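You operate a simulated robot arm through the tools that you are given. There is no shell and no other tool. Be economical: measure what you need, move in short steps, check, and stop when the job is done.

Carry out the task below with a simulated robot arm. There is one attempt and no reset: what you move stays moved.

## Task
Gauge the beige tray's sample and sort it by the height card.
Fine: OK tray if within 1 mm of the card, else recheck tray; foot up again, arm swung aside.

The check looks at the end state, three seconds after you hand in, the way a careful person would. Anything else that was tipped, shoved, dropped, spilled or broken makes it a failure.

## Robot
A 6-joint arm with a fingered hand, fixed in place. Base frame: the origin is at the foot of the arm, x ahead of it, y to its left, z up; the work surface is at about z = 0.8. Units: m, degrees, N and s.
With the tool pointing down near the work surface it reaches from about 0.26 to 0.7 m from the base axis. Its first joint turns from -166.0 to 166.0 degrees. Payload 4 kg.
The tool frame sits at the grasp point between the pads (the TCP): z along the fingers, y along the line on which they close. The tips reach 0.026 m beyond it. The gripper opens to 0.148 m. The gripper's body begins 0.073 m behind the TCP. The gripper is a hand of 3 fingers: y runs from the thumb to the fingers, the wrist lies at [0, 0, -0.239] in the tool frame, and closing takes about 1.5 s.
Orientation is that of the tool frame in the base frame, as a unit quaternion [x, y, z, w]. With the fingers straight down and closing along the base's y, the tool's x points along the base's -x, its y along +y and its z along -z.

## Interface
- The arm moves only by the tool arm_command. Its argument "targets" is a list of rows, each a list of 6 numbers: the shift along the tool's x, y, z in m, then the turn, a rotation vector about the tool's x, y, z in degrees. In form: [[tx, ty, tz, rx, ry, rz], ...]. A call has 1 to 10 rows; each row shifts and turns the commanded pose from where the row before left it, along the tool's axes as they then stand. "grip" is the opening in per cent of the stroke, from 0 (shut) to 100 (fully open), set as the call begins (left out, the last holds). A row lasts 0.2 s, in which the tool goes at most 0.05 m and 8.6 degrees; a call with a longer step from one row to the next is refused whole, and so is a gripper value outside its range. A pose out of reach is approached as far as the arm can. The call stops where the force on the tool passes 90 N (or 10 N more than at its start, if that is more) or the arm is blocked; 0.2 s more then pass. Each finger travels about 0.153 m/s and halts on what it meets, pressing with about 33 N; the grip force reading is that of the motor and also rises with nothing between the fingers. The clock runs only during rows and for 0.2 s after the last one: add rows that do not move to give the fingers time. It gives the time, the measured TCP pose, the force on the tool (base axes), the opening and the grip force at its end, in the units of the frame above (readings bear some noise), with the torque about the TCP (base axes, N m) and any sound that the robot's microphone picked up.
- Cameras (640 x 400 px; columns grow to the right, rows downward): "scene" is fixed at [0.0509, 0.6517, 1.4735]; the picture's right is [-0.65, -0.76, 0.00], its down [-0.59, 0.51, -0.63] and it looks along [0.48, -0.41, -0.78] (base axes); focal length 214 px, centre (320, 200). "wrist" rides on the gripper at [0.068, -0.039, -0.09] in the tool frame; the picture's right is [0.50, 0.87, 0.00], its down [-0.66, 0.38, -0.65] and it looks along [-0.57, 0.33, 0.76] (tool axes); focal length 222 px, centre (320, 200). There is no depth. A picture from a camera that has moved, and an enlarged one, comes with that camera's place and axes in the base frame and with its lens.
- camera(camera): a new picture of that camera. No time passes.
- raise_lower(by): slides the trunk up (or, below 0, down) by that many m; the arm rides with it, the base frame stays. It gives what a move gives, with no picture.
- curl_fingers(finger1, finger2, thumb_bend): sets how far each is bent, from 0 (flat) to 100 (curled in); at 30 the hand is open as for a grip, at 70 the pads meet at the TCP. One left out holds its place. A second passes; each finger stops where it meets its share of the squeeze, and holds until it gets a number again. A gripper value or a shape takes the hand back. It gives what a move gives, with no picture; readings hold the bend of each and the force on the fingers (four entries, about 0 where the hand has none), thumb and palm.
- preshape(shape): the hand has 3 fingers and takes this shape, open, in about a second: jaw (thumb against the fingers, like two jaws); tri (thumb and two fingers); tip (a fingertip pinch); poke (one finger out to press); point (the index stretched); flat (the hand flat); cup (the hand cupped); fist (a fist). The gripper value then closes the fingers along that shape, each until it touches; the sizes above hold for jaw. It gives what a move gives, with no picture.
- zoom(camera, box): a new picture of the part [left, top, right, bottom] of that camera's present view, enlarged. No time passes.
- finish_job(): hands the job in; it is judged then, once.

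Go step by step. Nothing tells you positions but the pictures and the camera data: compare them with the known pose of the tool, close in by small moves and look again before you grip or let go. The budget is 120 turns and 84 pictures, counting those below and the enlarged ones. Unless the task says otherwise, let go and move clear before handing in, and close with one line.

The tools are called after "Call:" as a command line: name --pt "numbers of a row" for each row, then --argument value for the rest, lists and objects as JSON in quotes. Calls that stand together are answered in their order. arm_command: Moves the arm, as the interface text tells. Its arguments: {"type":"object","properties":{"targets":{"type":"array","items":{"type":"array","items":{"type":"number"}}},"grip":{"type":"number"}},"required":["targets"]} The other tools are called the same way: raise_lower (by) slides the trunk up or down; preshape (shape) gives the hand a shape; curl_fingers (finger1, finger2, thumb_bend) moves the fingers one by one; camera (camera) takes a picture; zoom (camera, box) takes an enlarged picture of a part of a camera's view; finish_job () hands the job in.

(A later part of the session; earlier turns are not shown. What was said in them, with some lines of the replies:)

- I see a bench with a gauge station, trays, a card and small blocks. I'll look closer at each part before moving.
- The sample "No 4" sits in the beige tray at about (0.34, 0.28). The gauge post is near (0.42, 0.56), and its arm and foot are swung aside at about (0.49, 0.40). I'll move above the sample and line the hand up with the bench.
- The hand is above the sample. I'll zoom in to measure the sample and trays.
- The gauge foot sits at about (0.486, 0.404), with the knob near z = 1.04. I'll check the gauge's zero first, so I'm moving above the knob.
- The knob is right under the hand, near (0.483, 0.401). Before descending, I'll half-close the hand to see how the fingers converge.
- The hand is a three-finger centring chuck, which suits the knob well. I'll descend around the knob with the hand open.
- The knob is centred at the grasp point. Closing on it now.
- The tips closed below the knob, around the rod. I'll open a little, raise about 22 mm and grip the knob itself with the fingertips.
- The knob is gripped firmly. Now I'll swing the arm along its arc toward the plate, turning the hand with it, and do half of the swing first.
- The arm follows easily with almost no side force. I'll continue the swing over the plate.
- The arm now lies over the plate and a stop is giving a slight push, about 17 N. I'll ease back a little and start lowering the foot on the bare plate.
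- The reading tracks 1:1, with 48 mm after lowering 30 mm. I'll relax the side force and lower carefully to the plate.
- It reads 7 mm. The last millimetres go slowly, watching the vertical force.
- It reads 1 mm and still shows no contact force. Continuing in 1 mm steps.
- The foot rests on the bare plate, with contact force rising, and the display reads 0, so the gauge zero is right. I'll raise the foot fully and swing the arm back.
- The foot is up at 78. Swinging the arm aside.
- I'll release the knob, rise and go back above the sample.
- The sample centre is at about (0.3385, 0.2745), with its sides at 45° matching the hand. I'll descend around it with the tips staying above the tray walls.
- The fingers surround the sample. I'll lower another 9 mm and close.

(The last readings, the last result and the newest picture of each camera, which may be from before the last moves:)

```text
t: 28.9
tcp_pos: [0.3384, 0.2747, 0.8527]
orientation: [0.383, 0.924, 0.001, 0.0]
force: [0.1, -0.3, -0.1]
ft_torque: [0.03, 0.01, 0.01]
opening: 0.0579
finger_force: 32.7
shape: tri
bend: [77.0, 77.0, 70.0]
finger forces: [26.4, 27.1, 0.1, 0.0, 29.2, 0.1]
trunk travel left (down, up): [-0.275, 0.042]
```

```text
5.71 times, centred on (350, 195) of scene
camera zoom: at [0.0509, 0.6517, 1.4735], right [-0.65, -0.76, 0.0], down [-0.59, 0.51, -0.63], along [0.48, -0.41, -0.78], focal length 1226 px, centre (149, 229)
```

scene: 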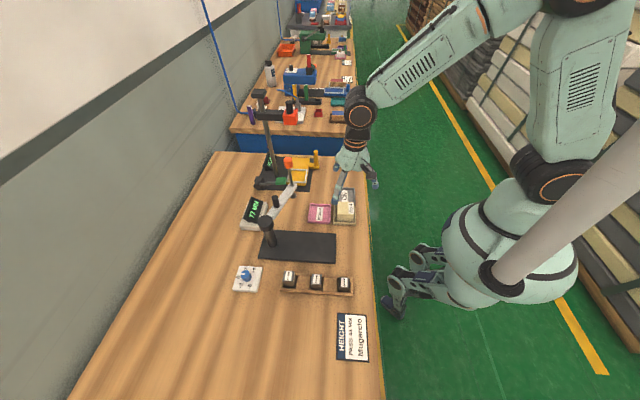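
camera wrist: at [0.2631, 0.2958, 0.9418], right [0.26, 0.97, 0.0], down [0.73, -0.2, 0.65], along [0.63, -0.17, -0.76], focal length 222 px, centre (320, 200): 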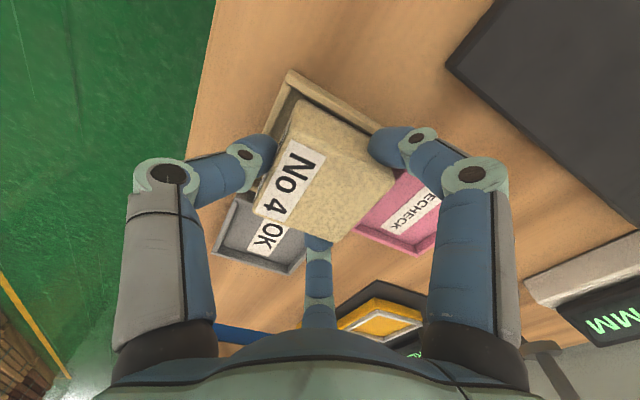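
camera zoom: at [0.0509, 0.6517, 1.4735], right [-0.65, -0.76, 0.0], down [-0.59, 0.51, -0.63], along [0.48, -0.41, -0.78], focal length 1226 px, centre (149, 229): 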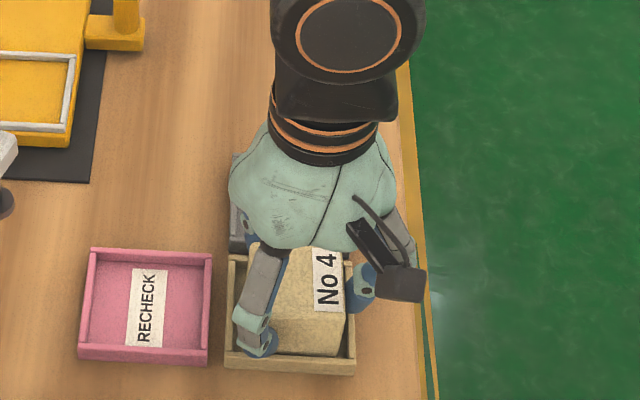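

The grip is firm at 58 mm. Lifting straight up to check.

Call:
arm_command --pt "0 0 -0.01 0 0 0" --pt "0 0 -0.03 0 0 0" --pt "0 0 -0.03 0 0 0" --pt "0 0 -0.03 0 0 0" --pt "0 0 0 0 0 0"

Call:
zoom --camera "scene" --box '[240, 130, 390, 230]'

Call:
camera --camera "wrist"

```text
t: 30.1
tcp_pos: [0.3394, 0.2738, 0.9525]
orientation: [0.383, 0.924, 0.0, 0.0]
force: [0.0, -0.1, -0.8]
ft_torque: [0.0, 0.02, -0.04]
opening: 0.0579
finger_force: 33.0
shape: tri
bend: [77.0, 77.0, 70.0]
finger forces: [26.4, 27.1, 0.0, 0.0, 29.2, 0.1]
trunk travel left (down, up): [-0.275, 0.042]
```

```text
4.00 times, centred on (315, 180) of scene
camera zoom: at [0.0509, 0.6517, 1.4735], right [-0.65, -0.76, 0.0], down [-0.59, 0.51, -0.63], along [0.48, -0.41, -0.78], focal length 858 px, centre (340, 280)
```

zoom: 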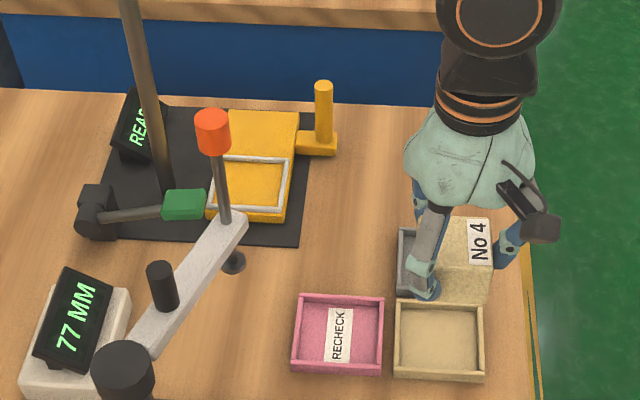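

```text
42 pictures are left
camera wrist: at [0.2634, 0.2956, 1.0421], right [0.26, 0.97, 0.0], down [0.73, -0.2, 0.65], along [0.63, -0.17, -0.76], focal length 222 px, centre (320, 200)
```

wrist: 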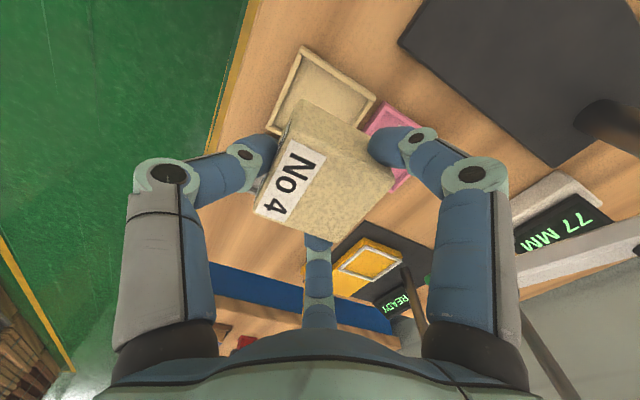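

The sample is held level. Carrying it over the plate to the foot's landing point, (0.302, 0.434).

Call:
arm_command --pt "0.0277 0.0173 0 0 0 0" --pt "0.0277 0.0173 0 0 0 0" --pt "0.0277 0.0173 0 0 0 0" --pt "0.0277 0.0173 0 0 0 0" --pt "0.0277 0.0173 0 0 0 0" --pt "0 0 0 0 0 0"

Call:
zoom --camera "scene" --box '[240, 160, 390, 270]'

```text
t: 31.5
tcp_pos: [0.3034, 0.4333, 0.9531]
orientation: [0.382, 0.924, 0.0, 0.0]
force: [-0.7, 0.0, -0.7]
ft_torque: [-0.03, 0.02, -0.02]
opening: 0.0577
finger_force: 32.7
shape: tri
bend: [77.0, 77.0, 70.0]
finger forces: [26.5, 27.0, 0.0, 0.0, 29.0, 0.0]
trunk travel left (down, up): [-0.275, 0.042]
```

```text
3.64 times, centred on (315, 215) of scene
camera zoom: at [0.0509, 0.6517, 1.4735], right [-0.65, -0.76, 0.0], down [-0.59, 0.51, -0.63], along [0.48, -0.41, -0.78], focal length 780 px, centre (338, 146)
```

zoom: 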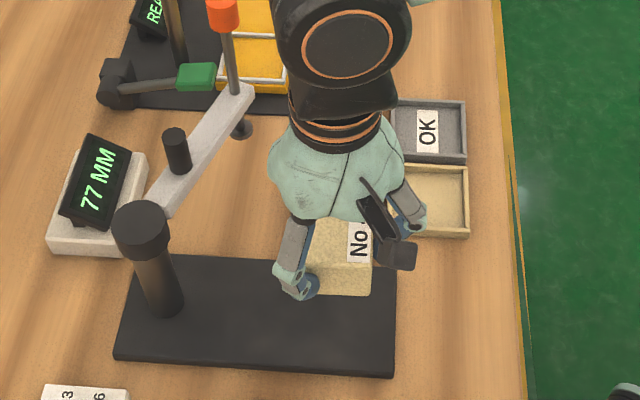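

Call:
arm_command --pt "0 0 0.03 0 0 0" --pt "0 0 0.03 0 0 0" --pt "0 0 0.016 0 0 0" --pt "0 0 0 0 0 0"

Call:
arm_command --pt "0 0 0.003 0 0 0" --pt "0 0 0.003 0 0 0" --pt "0 0 0 0 0 0"

Call:
arm_command --pt "0 0 0.003 0 0 0" --pt "0 0 0 0 0 0"

Call:
zoom --camera "scene" --box '[270, 200, 360, 270]'

```text
t: 32.5
tcp_pos: [0.3008, 0.4341, 0.8761]
orientation: [0.383, 0.924, 0.0, 0.0]
force: [0.5, 0.6, -0.7]
ft_torque: [0.04, -0.01, 0.03]
opening: 0.0578
finger_force: 33.0
shape: tri
bend: [77.0, 77.0, 70.0]
finger forces: [26.5, 27.1, 0.0, 0.1, 28.9, 0.0]
trunk travel left (down, up): [-0.275, 0.042]
```

```text
t: 33.3
tcp_pos: [0.3013, 0.4333, 0.87]
orientation: [0.383, 0.924, 0.0, 0.0]
force: [-0.6, -0.3, -0.3]
ft_torque: [0.02, 0.01, -0.02]
opening: 0.0575
finger_force: 32.9
shape: tri
bend: [77.0, 77.0, 70.0]
finger forces: [26.5, 27.2, 0.1, 0.0, 28.9, 0.1]
trunk travel left (down, up): [-0.275, 0.042]
```

```text
t: 33.9
tcp_pos: [0.3011, 0.4338, 0.8681]
orientation: [0.382, 0.924, 0.0, 0.0]
force: [-0.5, -0.7, -0.4]
ft_torque: [0.01, 0.0, 0.01]
opening: 0.058
finger_force: 33.2
shape: tri
bend: [77.0, 77.0, 70.0]
finger forces: [26.6, 27.1, 0.0, 0.0, 28.9, 0.0]
trunk travel left (down, up): [-0.275, 0.042]
```

```text
5.71 times, centred on (315, 235) of scene
camera zoom: at [0.0509, 0.6517, 1.4735], right [-0.65, -0.76, 0.0], down [-0.59, 0.51, -0.63], along [0.48, -0.41, -0.78], focal length 1226 px, centre (349, 0)
```

zoom: 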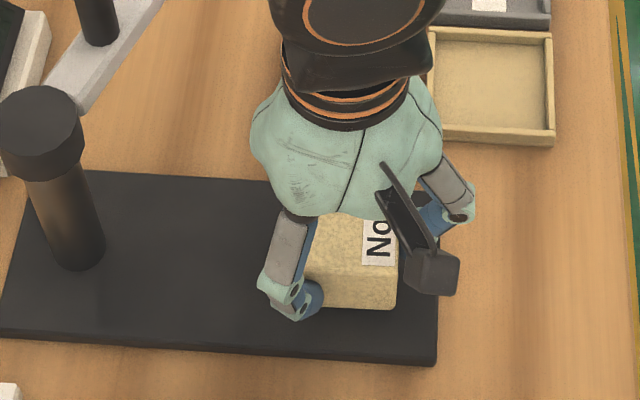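

Still not touching. I'm continuing in small steps until there is contact.

Call:
arm_command --pt "0 0 0.002 0 0 0" --pt "0 0 0.002 0 0 0" --pt "0 0 0 0 0 0"

Call:
arm_command --pt "0 0 0.002 0 0 0" --pt "0 0 0 0 0 0"

```text
t: 34.7
tcp_pos: [0.3018, 0.4334, 0.863]
orientation: [0.383, 0.924, -0.001, 0.0]
force: [-0.5, 0.1, -0.2]
ft_torque: [0.01, -0.01, -0.02]
opening: 0.0576
finger_force: 32.6
shape: tri
bend: [77.0, 77.0, 70.0]
finger forces: [26.5, 27.1, 0.0, 0.1, 28.9, 0.0]
trunk travel left (down, up): [-0.275, 0.042]
```

```text
t: 35.3
tcp_pos: [0.3023, 0.4337, 0.8615]
orientation: [0.382, 0.924, 0.0, 0.0]
force: [0.8, -0.5, 0.5]
ft_torque: [-0.01, 0.0, 0.04]
opening: 0.0575
finger_force: 32.9
shape: tri
bend: [77.0, 77.0, 70.0]
finger forces: [26.5, 27.2, 0.1, 0.0, 28.9, 0.0]
trunk travel left (down, up): [-0.275, 0.042]
```

Call:
arm_command --pt "0 0 0.001 0 0 0" --pt "0 0 0 0 0 0"

Call:
arm_command --pt "0 0 0.001 0 0 0" --pt "0 0 0 0 0 0"

Call:
zoom --camera "scene" --box '[290, 220, 350, 260]'

```text
t: 35.9
tcp_pos: [0.3025, 0.4334, 0.86]
orientation: [0.383, 0.924, 0.0, 0.001]
force: [-0.6, 0.6, 0.2]
ft_torque: [0.03, -0.03, 0.0]
opening: 0.0575
finger_force: 32.8
shape: tri
bend: [77.0, 77.0, 70.0]
finger forces: [26.5, 27.2, 0.0, 0.1, 28.9, 0.0]
trunk travel left (down, up): [-0.275, 0.042]
```

```text
t: 36.5
tcp_pos: [0.3026, 0.4348, 0.8574]
orientation: [0.383, 0.924, 0.0, -0.001]
force: [-0.2, 0.6, 1.2]
ft_torque: [0.0, 0.03, 0.0]
opening: 0.0576
finger_force: 32.6
shape: tri
bend: [77.0, 77.0, 70.0]
finger forces: [26.6, 27.1, 0.1, 0.0, 29.3, 0.0]
trunk travel left (down, up): [-0.275, 0.042]
```

```text
10.00 times, centred on (320, 240) of scene
camera zoom: at [0.0509, 0.6517, 1.4735], right [-0.65, -0.76, 0.0], down [-0.59, 0.51, -0.63], along [0.48, -0.41, -0.78], focal length 2145 px, centre (320, -200)
```

zoom: 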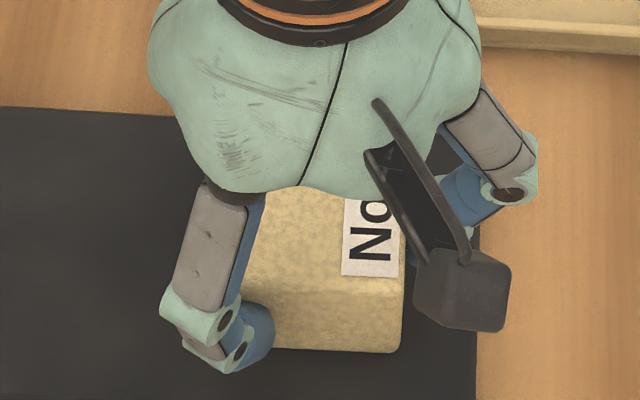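

Call:
arm_command --pt "0 0 0.001 0 0 0" --pt "0 0 0 0 0 0"

```text
t: 37.1
tcp_pos: [0.3029, 0.4332, 0.8599]
orientation: [0.383, 0.924, 0.002, 0.001]
force: [-0.7, -0.3, 7.3]
ft_torque: [0.02, 0.02, 0.01]
opening: 0.0579
finger_force: 32.6
shape: tri
bend: [77.0, 77.0, 70.0]
finger forces: [27.1, 27.5, 0.0, 0.0, 30.5, 0.0]
trunk travel left (down, up): [-0.275, 0.042]
```

The sample is on the plate, with 7 N of contact. Releasing and rising.

Call:
arm_command --pt "0 0 -0.001 0 0 0" --pt "0 0 0 0 0 0" --pt "0 0 0 0 0 0" --pt "0 0 0 0 0 0" --pt "0 0 0 0 0 0" --pt "0 0 -0.04 0 0 0" --pt "0 0 -0.05 0 0 0" --pt "0 0 -0.05 0 0 0" --pt "0 0 -0.05 0 0 0" --pt "0 0 -0.05 0 0 0" --grip 100

Call:
arm_command --pt "0 0 -0.05 0 0 0"

Call:
zoom --camera "scene" --box '[220, 130, 380, 270]'

```text
t: 39.3
tcp_pos: [0.3021, 0.4334, 1.1001]
orientation: [0.382, 0.924, 0.0, 0.0]
force: [1.1, 0.6, 0.0]
ft_torque: [-0.03, -0.01, 0.0]
opening: 0.1477
finger_force: 0.2
shape: tri
bend: [30.0, 30.0, 30.0]
finger forces: [0.1, 0.0, 0.0, 0.0, 0.0, 0.0]
trunk travel left (down, up): [-0.275, 0.042]
```

```text
t: 39.7
tcp_pos: [0.3027, 0.4322, 1.1495]
orientation: [0.383, 0.924, -0.001, 0.0]
force: [0.2, 0.1, 0.4]
ft_torque: [0.01, -0.03, -0.02]
opening: 0.1482
finger_force: 0.0
shape: tri
bend: [30.0, 30.0, 30.0]
finger forces: [0.0, 0.1, 0.0, 0.0, 0.0, 0.1]
trunk travel left (down, up): [-0.275, 0.042]
```

```text
2.86 times, centred on (300, 200) of scene
camera zoom: at [0.0509, 0.6517, 1.4735], right [-0.65, -0.76, 0.0], down [-0.59, 0.51, -0.63], along [0.48, -0.41, -0.78], focal length 613 px, centre (377, 200)
```

zoom: 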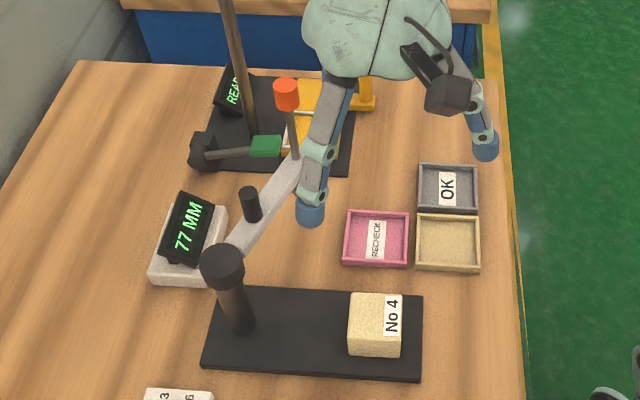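

The sample stands well under the foot's landing point. Going back to the knob to swing the arm over.

Call:
arm_command --pt "-0.0301 0.0211 0 0 0 0" --pt "-0.0301 0.0211 0 0 0 0" --pt "-0.0301 0.0211 0 0 0 0" --pt "-0.0301 0.0211 0 0 0 0" --pt "-0.0301 0.0211 0 0 0 -2" --pt "0 0 0.03 0 0 0" --pt "0 0 0.03 0 0 0" --pt "0 0 0.028 0 0 0" --pt "0 0 0 0 0 0"

Call:
camera --camera "wrist"

```text
t: 41.7
tcp_pos: [0.4832, 0.4021, 1.0607]
orientation: [0.366, 0.931, 0.001, 0.0]
force: [0.2, 0.0, -0.2]
ft_torque: [0.02, 0.01, 0.03]
opening: 0.1479
finger_force: 0.0
shape: tri
bend: [30.0, 30.0, 30.0]
finger forces: [0.1, 0.0, 0.0, 0.0, 0.0, 0.0]
trunk travel left (down, up): [-0.275, 0.042]
```

```text
37 pictures are left
camera wrist: at [0.4058, 0.421, 1.1506], right [0.23, 0.97, 0.0], down [0.74, -0.17, 0.65], along [0.64, -0.15, -0.76], focal length 222 px, centre (320, 200)
```

wrist: 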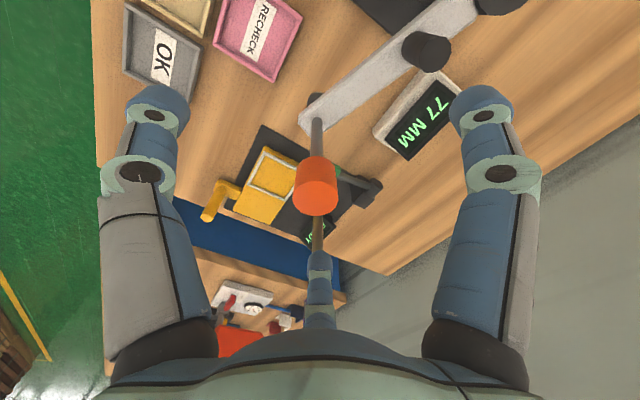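

Gripping the knob and swinging back over the sample. The foot is at 77 mm, well above it.

Call:
arm_command --pt "0 0 0 0 0 0" --pt "0 0 0 0 0 0" --pt "0 0 0 0 0 0" --pt "0 0 0 0 0 0" --pt "0 0 0 0 0 0" --pt "0 0 0 0 0 0" --pt "0 0 0 0 0 0" --grip 0

Call:
arm_command --pt "0.0089 -0.0178 0 0 0 6.8" --pt "0.0089 -0.0178 0 0 0 6.8" --pt "0.0089 -0.0178 0 0 0 6.8" --pt "0.0089 -0.0178 0 0 0 6.8" --pt "0.0089 -0.0178 0 0 0 6.8" --pt "0.0089 -0.0178 0 0 0 6.8" --pt "0.0089 -0.0178 0 0 0 6.8" --pt "0.0089 -0.0178 0 0 0 6.8" --pt "0.0089 -0.0178 0 0 0 6.8" --pt "0.0085 -0.0155 0 0 0 6.8"

Call:
zoom --camera "scene" --box '[230, 160, 370, 270]'

```text
t: 43.3
tcp_pos: [0.4812, 0.403, 1.061]
orientation: [0.367, 0.93, 0.0, -0.001]
force: [-2.7, 2.0, -3.2]
ft_torque: [-0.02, 0.02, -0.02]
opening: 0.0197
finger_force: 33.2
shape: tri
bend: [73.0, 75.0, 70.0]
finger forces: [29.2, 29.2, 0.1, 0.0, 29.6, 0.0]
trunk travel left (down, up): [-0.275, 0.042]
```

```text
t: 45.5
tcp_pos: [0.3027, 0.4352, 1.0609]
orientation: [0.825, 0.565, 0.0, 0.0]
force: [17.4, 11.6, -0.8]
ft_torque: [0.22, -0.36, -0.09]
opening: 0.0187
finger_force: 32.7
shape: tri
bend: [72.0, 75.0, 70.0]
finger forces: [37.3, 33.0, 0.0, 0.0, 28.1, 0.1]
trunk travel left (down, up): [-0.275, 0.042]
```

```text
3.64 times, centred on (300, 215) of scene
camera zoom: at [0.0509, 0.6517, 1.4735], right [-0.65, -0.76, 0.0], down [-0.59, 0.51, -0.63], along [0.48, -0.41, -0.78], focal length 780 px, centre (393, 146)
```

zoom: 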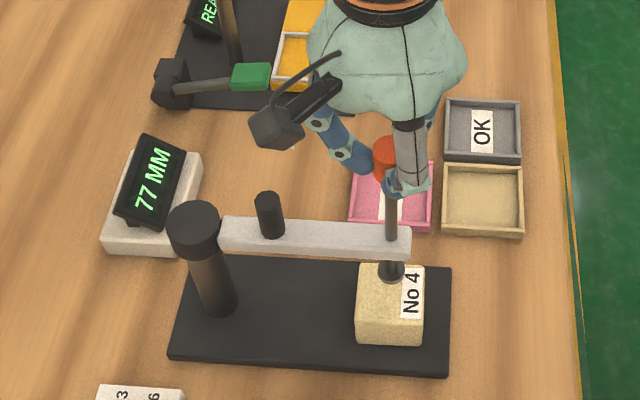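

The foot is over the sample. I'll ease the side force and lower to just above it.

Call:
arm_command --pt "0.002 0.0014 0 0 0 0" --pt "0 0 0.012 0 0 0" --pt "0 0 0.012 0 0 0" --pt "0 0 0 0 0 0"

Call:
arm_command --pt "0 0 0.002 0 0 0" --pt "0 0 0.002 0 0 0" --pt "0 0 0 0 0 0"

Call:
zoom --camera "scene" --box '[230, 160, 370, 270]'

```text
t: 46.5
tcp_pos: [0.3041, 0.436, 1.0367]
orientation: [0.825, 0.566, -0.001, 0.001]
force: [12.2, 2.7, 0.3]
ft_torque: [0.07, -0.26, -0.11]
opening: 0.0187
finger_force: 32.8
shape: tri
bend: [73.0, 75.0, 70.0]
finger forces: [33.4, 35.3, 0.1, 0.0, 28.1, 0.0]
trunk travel left (down, up): [-0.275, 0.042]
```

```text
t: 47.3
tcp_pos: [0.305, 0.4362, 1.0318]
orientation: [0.824, 0.566, 0.0, 0.0]
force: [12.8, 2.4, 1.5]
ft_torque: [0.02, -0.26, -0.1]
opening: 0.0191
finger_force: 32.8
shape: tri
bend: [73.0, 75.0, 70.0]
finger forces: [33.5, 35.9, 0.0, 0.0, 28.0, 0.0]
trunk travel left (down, up): [-0.275, 0.042]
```

```text
3.64 times, centred on (300, 215) of scene
camera zoom: at [0.0509, 0.6517, 1.4735], right [-0.65, -0.76, 0.0], down [-0.59, 0.51, -0.63], along [0.48, -0.41, -0.78], focal length 780 px, centre (393, 146)
```

zoom: 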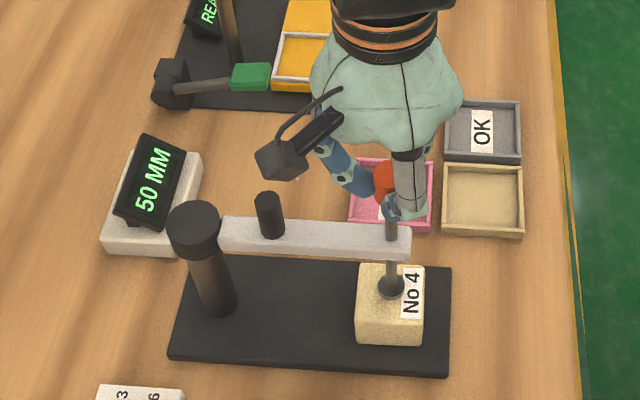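

It reads 50 mm with no contact yet. Lowering 1 mm at a time.

Call:
arm_command --pt "0 0 0.001 0 0 0" --pt "0 0 0.001 0 0 0" --pt "0 0 0 0 0 0"

Call:
arm_command --pt "0 0 0.001 0 0 0" --pt "0 0 0 0 0 0"

Call:
arm_command --pt "0 0 0.001 0 0 0" --pt "0 0 0 0 0 0"

Call:
zoom --camera "scene" --box '[240, 185, 280, 225]'

```text
t: 48.1
tcp_pos: [0.3041, 0.436, 1.0314]
orientation: [0.824, 0.566, 0.0, 0.0]
force: [12.0, 3.1, 0.6]
ft_torque: [0.05, -0.31, -0.11]
opening: 0.0187
finger_force: 32.9
shape: tri
bend: [73.0, 75.0, 70.0]
finger forces: [33.6, 35.9, 0.0, 0.0, 27.9, 0.0]
trunk travel left (down, up): [-0.275, 0.042]
```

```text
t: 48.7
tcp_pos: [0.304, 0.4363, 1.031]
orientation: [0.824, 0.567, 0.0, 0.0]
force: [13.0, 3.3, 3.3]
ft_torque: [0.0, -0.31, -0.08]
opening: 0.0191
finger_force: 33.0
shape: tri
bend: [73.0, 75.0, 70.0]
finger forces: [34.1, 36.0, 0.1, 0.0, 28.2, 0.0]
trunk travel left (down, up): [-0.275, 0.042]
```

```text
t: 49.3
tcp_pos: [0.3034, 0.4357, 1.0294]
orientation: [0.824, 0.566, 0.0, 0.0]
force: [13.5, 6.7, 12.6]
ft_torque: [0.04, -0.32, -0.11]
opening: 0.019
finger_force: 32.8
shape: tri
bend: [73.0, 75.0, 70.0]
finger forces: [35.6, 35.7, 0.0, 0.0, 30.2, 0.1]
trunk travel left (down, up): [-0.275, 0.042]
```

```text
10.00 times, centred on (260, 205) of scene
camera zoom: at [0.0509, 0.6517, 1.4735], right [-0.65, -0.76, 0.0], down [-0.59, 0.51, -0.63], along [0.48, -0.41, -0.78], focal length 2145 px, centre (920, 150)
```

zoom: 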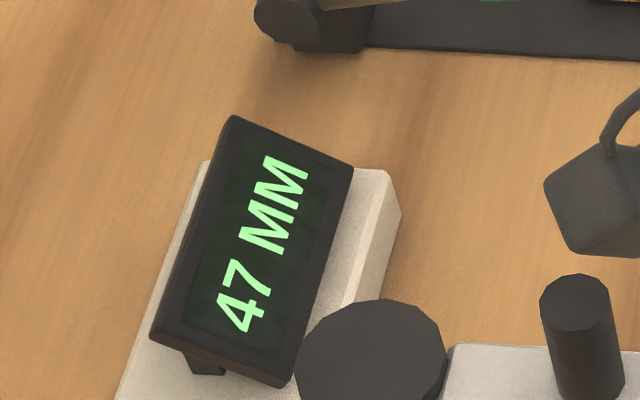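

The foot touches the sample and the display reads 47 mm. That is 3 mm over the 44 mm card, and the hand's own travel agrees at about 46.5–47 mm, so it goes to the recheck tray. I'll raise the foot.

Call:
arm_command --pt "0 0 -0.016 0 0 0" --pt "0 0 -0.016 0 0 0" --pt "0 0 -0.001 0 0 0" --pt "0 0 0 0 0 0"

Call:
zoom --camera "scene" --box '[230, 160, 370, 270]'

```text
t: 50.3
tcp_pos: [0.3042, 0.4361, 1.061]
orientation: [0.824, 0.566, -0.002, 0.001]
force: [12.9, 4.7, -3.8]
ft_torque: [0.08, -0.26, -0.11]
opening: 0.0192
finger_force: 33.2
shape: tri
bend: [73.0, 75.0, 70.0]
finger forces: [33.8, 35.1, 0.1, 0.0, 28.3, 0.1]
trunk travel left (down, up): [-0.275, 0.042]
```

```text
3.64 times, centred on (300, 215) of scene
camera zoom: at [0.0509, 0.6517, 1.4735], right [-0.65, -0.76, 0.0], down [-0.59, 0.51, -0.63], along [0.48, -0.41, -0.78], focal length 780 px, centre (393, 146)
```

zoom: 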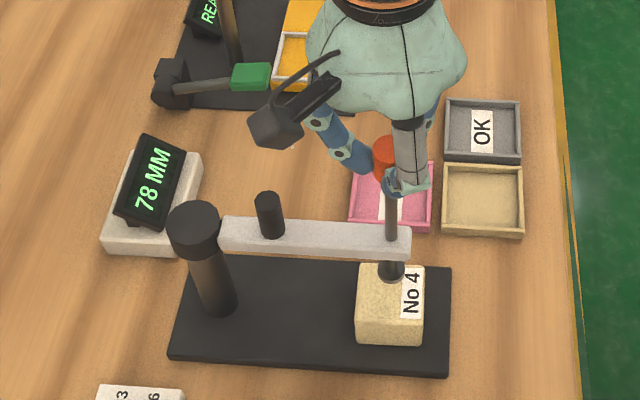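

The display is back at 78 with the same hand height, so nothing has drifted. Swinging the arm aside and releasing.

Call:
arm_command --pt "-0.0067 0.0177 0 0 0 -6.8" --pt "-0.0067 0.0187 0 0 0 -6.8" --pt "-0.0067 0.0187 0 0 0 -6.8" --pt "-0.0067 0.0187 0 0 0 -6.8" --pt "-0.0067 0.0187 0 0 0 -6.8" --pt "-0.0067 0.0187 0 0 0 -6.8" --pt "-0.0067 0.0187 0 0 0 -6.8" --pt "-0.0067 0.0187 0 0 0 -6.8" --pt "-0.0067 0.0187 0 0 0 -6.8" --pt "-0.0067 0.0187 0 0 0 -6.8"

Call:
arm_command --pt "0 0 0 0 0 0" --pt "0 0 0 0 0 0" --pt "0 0 0 0 0 0" --pt "0 0 0 0 0 0" --pt "0 0 0 0 0 0" --pt "0 0 -0.03 0 0 0" --pt "0 0 -0.03 0 0 0" --pt "0 0 -0.03 0 0 0" --grip 100

Call:
camera --camera "wrist"

Call:
zoom --camera "scene" --box '[230, 160, 370, 270]'

```text
t: 52.5
tcp_pos: [0.4838, 0.4042, 1.0618]
orientation: [0.366, 0.931, -0.003, -0.001]
force: [-9.5, 1.8, -16.5]
ft_torque: [0.0, 0.21, -0.14]
opening: 0.0194
finger_force: 33.3
shape: tri
bend: [72.0, 75.0, 70.0]
finger forces: [28.6, 28.2, 0.0, 0.1, 34.5, 0.0]
trunk travel left (down, up): [-0.275, 0.042]
```

```text
t: 54.3
tcp_pos: [0.4871, 0.4028, 1.1533]
orientation: [0.366, 0.931, -0.001, 0.0]
force: [0.1, 0.7, 0.0]
ft_torque: [0.03, 0.0, -0.01]
opening: 0.1479
finger_force: 0.1
shape: tri
bend: [30.0, 30.0, 30.0]
finger forces: [0.1, 0.0, 0.0, 0.1, 0.1, 0.1]
trunk travel left (down, up): [-0.275, 0.042]
```

```text
32 pictures are left
camera wrist: at [0.4096, 0.4207, 1.2429], right [0.23, 0.97, 0.0], down [0.74, -0.17, 0.65], along [0.64, -0.15, -0.76], focal length 222 px, centre (320, 200)
```

wrist: 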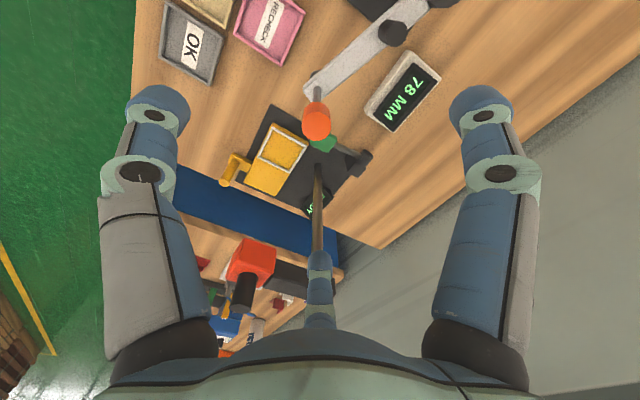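

```text
3.64 times, centred on (300, 215) of scene
camera zoom: at [0.0509, 0.6517, 1.4735], right [-0.65, -0.76, 0.0], down [-0.59, 0.51, -0.63], along [0.48, -0.41, -0.78], focal length 780 px, centre (393, 146)
```

zoom: 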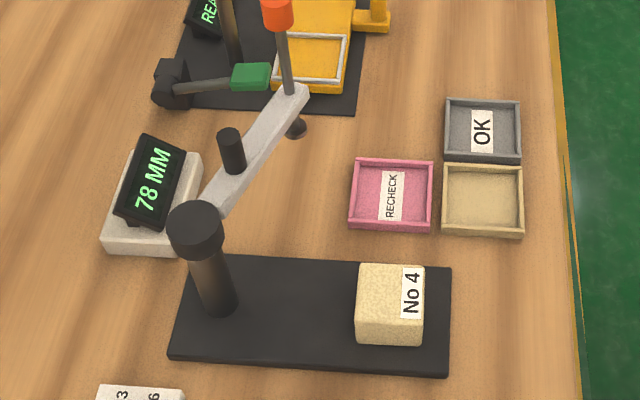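

The gauge is parked with the foot up at 78. Now back to the sample on the plate.

Call:
arm_command --pt "0.0311 -0.0203 0 0 0 0" --pt "0.0311 -0.0203 0 0 0 0" --pt "0.0311 -0.0203 0 0 0 0" --pt "0.0311 -0.0203 0 0 0 0" --pt "0.0311 -0.0203 0 0 0 2" --pt "0 0 0.048 0 0 0" --pt "0 0 0.048 0 0 0" --pt "0 0 0.048 0 0 0" --pt "0 0 0.048 0 0 0" --pt "0 0 0.048 0 0 0"

Call:
camera --camera "wrist"

Call:
zoom --camera "scene" --box '[260, 180, 380, 270]'

```text
t: 56.5
tcp_pos: [0.3028, 0.4346, 0.9121]
orientation: [0.383, 0.924, 0.0, 0.0]
force: [0.9, 0.0, 0.4]
ft_torque: [0.0, 0.01, -0.02]
opening: 0.1477
finger_force: 0.0
shape: tri
bend: [30.0, 30.0, 30.0]
finger forces: [0.1, 0.0, 0.1, 0.0, 0.0, 0.1]
trunk travel left (down, up): [-0.275, 0.042]
```

```text
30 pictures are left
camera wrist: at [0.2269, 0.4554, 1.0005], right [0.26, 0.97, 0.0], down [0.73, -0.2, 0.65], along [0.63, -0.17, -0.76], focal length 222 px, centre (320, 200)
```

wrist: 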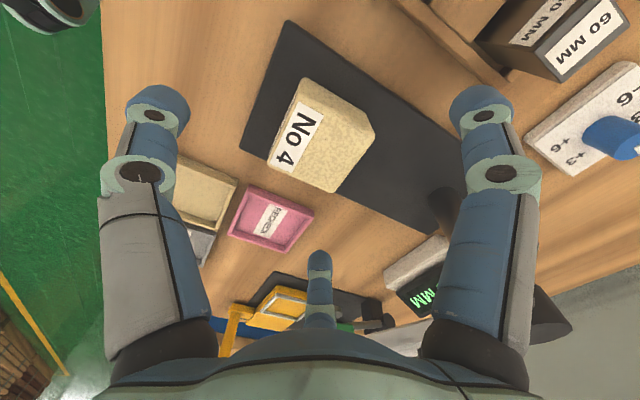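

```text
4.44 times, centred on (320, 225) of scene
camera zoom: at [0.0509, 0.6517, 1.4735], right [-0.65, -0.76, 0.0], down [-0.59, 0.51, -0.63], along [0.48, -0.41, -0.78], focal length 953 px, centre (320, 89)
```

zoom: 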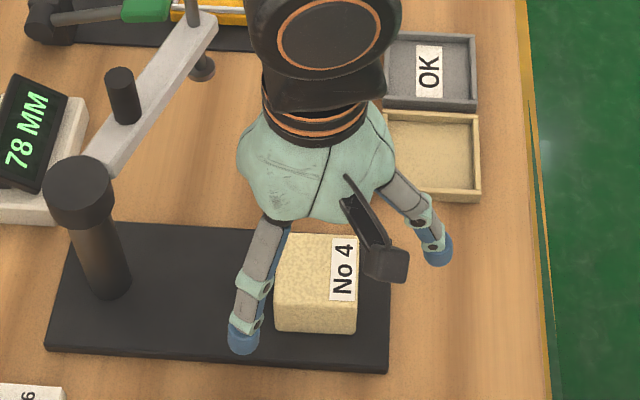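

The sample is centred. Descending to the same grip height and closing.

Call:
arm_command --pt "0 0 0.026 0 0 0" --pt "0 0 0.025 0 0 0" --pt "0 0 0 0 0 0"

Call:
arm_command --pt "0 0 0 0 0 0" --pt "0 0 0 0 0 0" --pt "0 0 0 0 0 0" --pt "0 0 0 0 0 0" --pt "0 0 0 0 0 0" --pt "0 0 0 0 0 0" --pt "0 0 0 0 0 0" --grip 20

Call:
arm_command --pt "0 0 -0.01 0 0 0" --pt "0 0 -0.03 0 0 0" --pt "0 0 -0.03 0 0 0" --pt "0 0 -0.02 0 0 0" --pt "0 0 0 0 0 0"

Call:
camera --camera "wrist"

```text
t: 57.3
tcp_pos: [0.3019, 0.4335, 0.8597]
orientation: [0.383, 0.924, 0.0, 0.001]
force: [-0.5, 0.6, -0.1]
ft_torque: [0.0, 0.02, 0.0]
opening: 0.1479
finger_force: 0.0
shape: tri
bend: [30.0, 30.0, 30.0]
finger forces: [0.1, 0.1, 0.1, 0.0, 0.1, 0.0]
trunk travel left (down, up): [-0.275, 0.042]
```

```text
t: 58.9
tcp_pos: [0.3028, 0.4346, 0.8598]
orientation: [0.383, 0.924, 0.0, -0.001]
force: [0.4, 0.1, 0.1]
ft_torque: [0.02, -0.02, 0.01]
opening: 0.0574
finger_force: 32.5
shape: tri
bend: [77.0, 77.0, 70.0]
finger forces: [26.6, 27.0, 0.1, 0.0, 29.1, 0.0]
trunk travel left (down, up): [-0.275, 0.042]
```

```text
t: 60.1
tcp_pos: [0.304, 0.4347, 0.9506]
orientation: [0.383, 0.924, 0.0, 0.001]
force: [-0.5, 0.3, -0.8]
ft_torque: [-0.01, 0.0, -0.01]
opening: 0.0576
finger_force: 32.5
shape: tri
bend: [77.0, 77.0, 70.0]
finger forces: [26.6, 27.1, 0.0, 0.0, 29.1, 0.1]
trunk travel left (down, up): [-0.275, 0.042]
```

```text
28 pictures are left
camera wrist: at [0.2272, 0.4556, 1.0409], right [0.26, 0.97, 0.0], down [0.73, -0.2, 0.65], along [0.63, -0.17, -0.76], focal length 222 px, centre (320, 200)
```

wrist: 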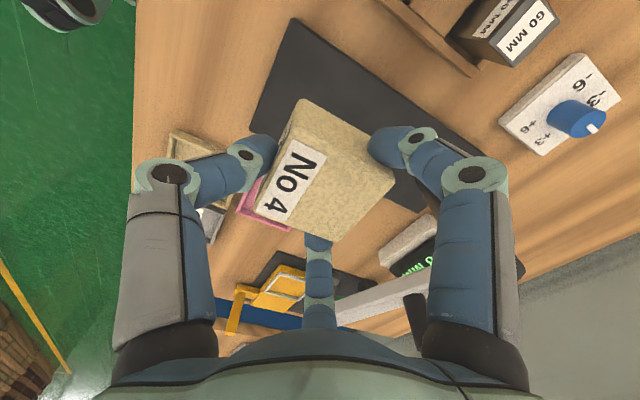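

Held well. Moving over to the recheck tray, staying clear of the parked gauge foot.

Call:
arm_command --pt "-0.0351 0.0026 0 0 0 0" --pt "-0.0351 0.0026 0 0 0 0" --pt "-0.0351 0.0026 0 0 0 0" --pt "0 0 0 0 0 0"

Call:
camera --camera "wrist"

Call:
zoom --camera "scene" --box '[250, 140, 370, 230]'

```text
t: 61.1
tcp_pos: [0.3835, 0.3651, 0.9513]
orientation: [0.383, 0.924, 0.001, 0.0]
force: [0.7, -0.2, -0.2]
ft_torque: [-0.03, -0.03, -0.02]
opening: 0.0576
finger_force: 33.1
shape: tri
bend: [77.0, 77.0, 70.0]
finger forces: [26.6, 27.0, 0.0, 0.0, 29.1, 0.0]
trunk travel left (down, up): [-0.275, 0.042]
```

```text
27 pictures are left
camera wrist: at [0.3071, 0.386, 1.0404], right [0.26, 0.97, 0.0], down [0.73, -0.2, 0.65], along [0.63, -0.17, -0.76], focal length 222 px, centre (320, 200)
```

wrist: 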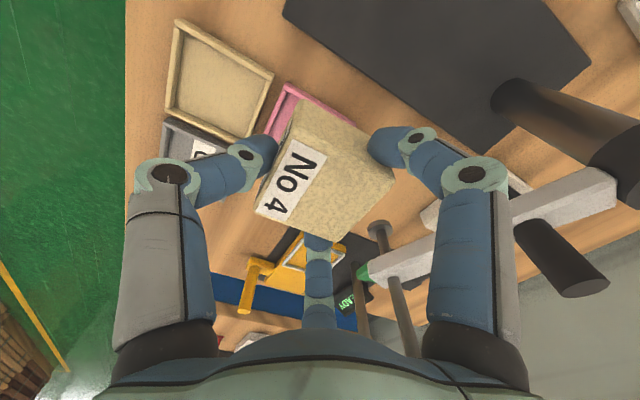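

```text
4.44 times, centred on (310, 185) of scene
camera zoom: at [0.0509, 0.6517, 1.4735], right [-0.65, -0.76, 0.0], down [-0.59, 0.51, -0.63], along [0.48, -0.41, -0.78], focal length 953 px, centre (364, 267)
```

zoom: 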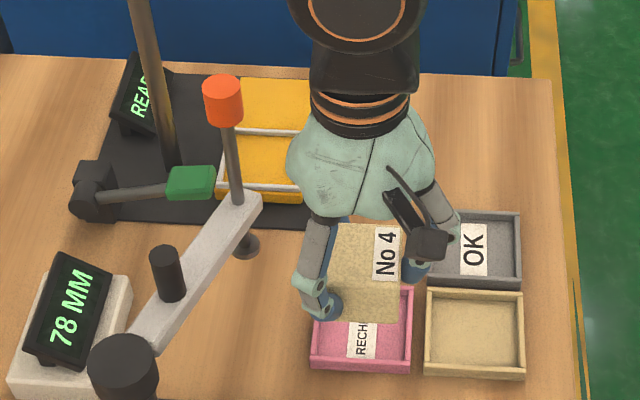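

The recheck tray centre works out to about (0.407, 0.3415). Moving over it and lowering partway.

Call:
arm_command --pt "-0.0166 0 0 0 0 0" --pt "-0.0166 0 0 0 0 0" --pt "0 0 0.03 0 0 0" --pt "0 0 0.03 0 0 0" --pt "0 0 0 0 0 0"

Call:
zoom --camera "wrist" --box '[200, 60, 440, 260]'

Call:
zoom --camera "scene" --box '[270, 160, 360, 230]'

```text
t: 62.3
tcp_pos: [0.4066, 0.3406, 0.892]
orientation: [0.382, 0.924, 0.0, 0.0]
force: [0.7, 0.1, -0.5]
ft_torque: [-0.02, 0.0, -0.02]
opening: 0.0572
finger_force: 32.8
shape: tri
bend: [77.0, 77.0, 70.0]
finger forces: [26.7, 27.2, 0.1, 0.0, 29.0, 0.0]
trunk travel left (down, up): [-0.275, 0.042]
```

```text
2.00 times, centred on (320, 160) of wrist
camera zoom: at [0.3309, 0.3628, 0.9811], right [0.26, 0.97, 0.0], down [0.73, -0.2, 0.65], along [0.63, -0.17, -0.76], focal length 444 px, centre (320, 280)
```

zoom: 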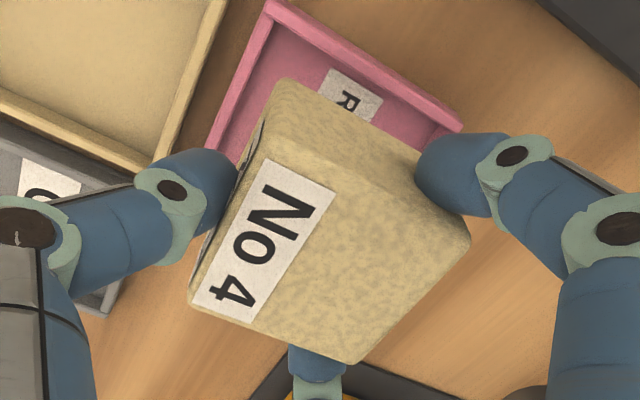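

```text
5.71 times, centred on (315, 195) of scene
camera zoom: at [0.0509, 0.6517, 1.4735], right [-0.65, -0.76, 0.0], down [-0.59, 0.51, -0.63], along [0.48, -0.41, -0.78], focal length 1226 px, centre (349, 229)
```

zoom: 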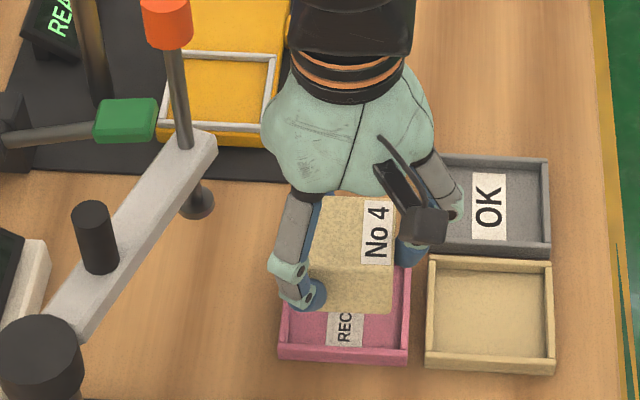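

The alignment looks good, so I'll nudge 2 mm and lower into the tray, watching the force.

Call:
arm_command --pt "0 0.002 0 0 0 0" --pt "0 0 0.015 0 0 0" --pt "0 0 0.015 0 0 0" --pt "0 0 0.003 0 0 0" --pt "0 0 0 0 0 0"

Call:
zoom --camera "scene" --box '[270, 160, 360, 230]'

```text
t: 63.5
tcp_pos: [0.4087, 0.3428, 0.8575]
orientation: [0.383, 0.924, 0.0, 0.0]
force: [0.1, -0.2, -1.5]
ft_torque: [0.02, 0.02, 0.0]
opening: 0.0574
finger_force: 32.7
shape: tri
bend: [77.0, 77.0, 70.0]
finger forces: [26.7, 27.1, 0.1, 0.0, 28.9, 0.1]
trunk travel left (down, up): [-0.275, 0.042]
```

```text
5.71 times, centred on (315, 195) of scene
camera zoom: at [0.0509, 0.6517, 1.4735], right [-0.65, -0.76, 0.0], down [-0.59, 0.51, -0.63], along [0.48, -0.41, -0.78], focal length 1226 px, centre (349, 229)
```

zoom: 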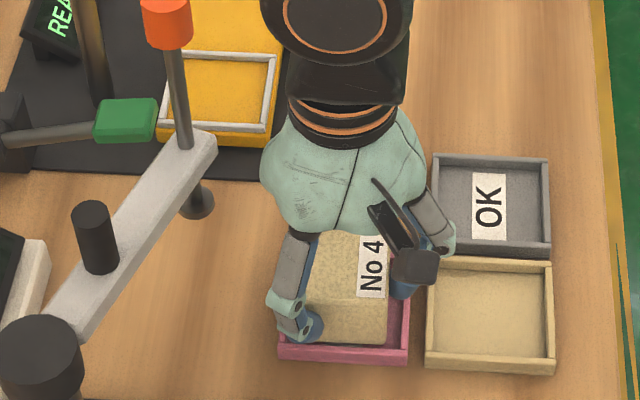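

Call:
arm_command --pt "0 0 0.002 0 0 0" --pt "0 0 0.001 0 0 0" --pt "0 0 0 0 0 0"

Call:
arm_command --pt "0 0 0.0015 0 0 0" --pt "0 0 0 0 0 0"

```text
t: 64.3
tcp_pos: [0.4081, 0.3437, 0.8558]
orientation: [0.383, 0.924, 0.0, 0.0]
force: [0.0, -0.4, 0.2]
ft_torque: [-0.03, 0.05, 0.05]
opening: 0.0573
finger_force: 33.1
shape: tri
bend: [77.0, 77.0, 70.0]
finger forces: [26.7, 27.1, 0.0, 0.0, 28.9, 0.0]
trunk travel left (down, up): [-0.275, 0.042]
```

```text
t: 64.9
tcp_pos: [0.4079, 0.3439, 0.854]
orientation: [0.382, 0.924, 0.0, 0.0]
force: [-0.2, 0.8, -0.6]
ft_torque: [0.01, -0.02, -0.01]
opening: 0.0574
finger_force: 32.9
shape: tri
bend: [77.0, 77.0, 70.0]
finger forces: [26.7, 27.1, 0.0, 0.1, 28.8, 0.0]
trunk travel left (down, up): [-0.275, 0.042]
```

Call:
arm_command --pt "0 0 0.0015 0 0 0" --pt "0 0 0 0 0 0"

Call:
arm_command --pt "0 0 0.001 0 0 0" --pt "0 0 0 0 0 0"

```text
t: 65.5
tcp_pos: [0.4079, 0.343, 0.852]
orientation: [0.382, 0.924, 0.0, -0.001]
force: [-0.4, -0.6, -0.5]
ft_torque: [-0.01, -0.02, 0.03]
opening: 0.0574
finger_force: 33.0
shape: tri
bend: [77.0, 77.0, 70.0]
finger forces: [26.6, 27.1, 0.0, 0.1, 29.0, 0.0]
trunk travel left (down, up): [-0.275, 0.042]
```

```text
t: 66.1
tcp_pos: [0.4074, 0.3436, 0.8522]
orientation: [0.382, 0.924, 0.0, 0.0]
force: [-1.0, -0.6, 2.6]
ft_torque: [0.02, -0.01, 0.03]
opening: 0.0577
finger_force: 32.9
shape: tri
bend: [77.0, 77.0, 70.0]
finger forces: [26.8, 27.2, 0.0, 0.1, 29.3, 0.1]
trunk travel left (down, up): [-0.275, 0.042]
```

The sample touches the tray floor. Opening partway, clear of the gauge rod, then rising straight up.

Call:
arm_command --pt "0 0 0 0 0 0" --pt "0 0 0 0 0 0" --pt "0 0 0 0 0 0" --pt "0 0 0 0 0 0" --pt "0 0 -0.04 0 0 0" --pt "0 0 -0.05 0 0 0" --pt "0 0 -0.05 0 0 0" --pt "0 0 -0.05 0 0 0" --pt "0 0 -0.05 0 0 0" --pt "0 0 -0.05 0 0 0" --grip 75

Call:
camera --camera "scene"

Call:
zoom --camera "scene" --box '[230, 150, 370, 260]'

```text
t: 68.3
tcp_pos: [0.408, 0.3442, 1.1419]
orientation: [0.383, 0.924, 0.0, 0.0]
force: [0.0, 0.6, 0.2]
ft_torque: [0.02, 0.01, 0.04]
opening: 0.1108
finger_force: 0.0
shape: tri
bend: [27.0, 27.0, 55.0]
finger forces: [0.0, 0.0, 0.0, 0.0, 0.0, 0.0]
trunk travel left (down, up): [-0.275, 0.042]
```

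```text
22 pictures are left
```

scene: 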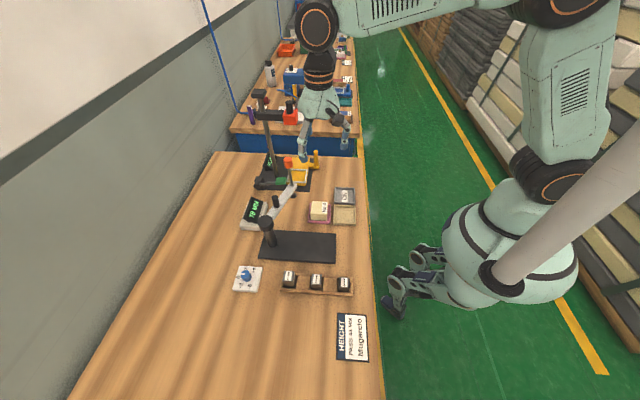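

```text
3.64 times, centred on (300, 205) of scene
camera zoom: at [0.0509, 0.6517, 1.4735], right [-0.65, -0.76, 0.0], down [-0.59, 0.51, -0.63], along [0.48, -0.41, -0.78], focal length 780 px, centre (393, 182)
```

zoom: 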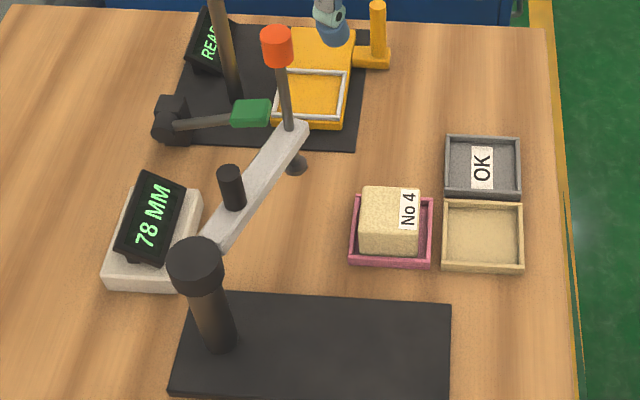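

The sample sits in the recheck tray, the foot is up at 78 and the gauge arm is aside. I'll back the hand away from the bench and then hand in.

Call:
arm_command --pt "0 -0.03 -0.03 0 0 0" --pt "0 -0.03 -0.03 0 0 0" --pt "0 -0.03 -0.03 0 0 0" --pt "0 -0.03 -0.03 0 0 0"

Call:
zoom --camera "scene" --box '[220, 140, 400, 370]'

```text
t: 69.3
tcp_pos: [0.3221, 0.2561, 1.2616]
orientation: [0.382, 0.924, 0.0, -0.001]
force: [0.1, -0.2, 0.0]
ft_torque: [0.03, -0.05, 0.01]
opening: 0.1108
finger_force: 0.1
shape: tri
bend: [27.0, 27.0, 55.0]
finger forces: [0.0, 0.1, 0.0, 0.0, 0.1, 0.1]
trunk travel left (down, up): [-0.275, 0.042]
```

```text
1.74 times, centred on (310, 255) of scene
camera zoom: at [0.0509, 0.6517, 1.4735], right [-0.65, -0.76, 0.0], down [-0.59, 0.51, -0.63], along [0.48, -0.41, -0.78], focal length 373 px, centre (337, 104)
```

zoom: 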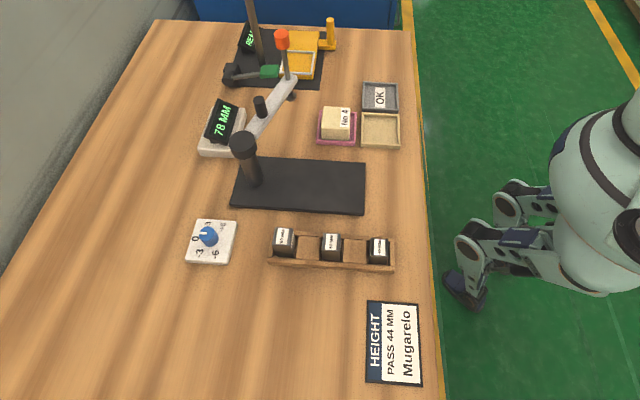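

Everything is in place and undisturbed, so I'm handing in.

Call:
finish_job

```text
The job is handed in.
```

Sample No 4 measured 47 mm against the 44 mm card, with the gauge reading 0 on the bare plate, so it is in the recheck tray; the foot is back up at 78 mm and the gauge arm is swung aside.
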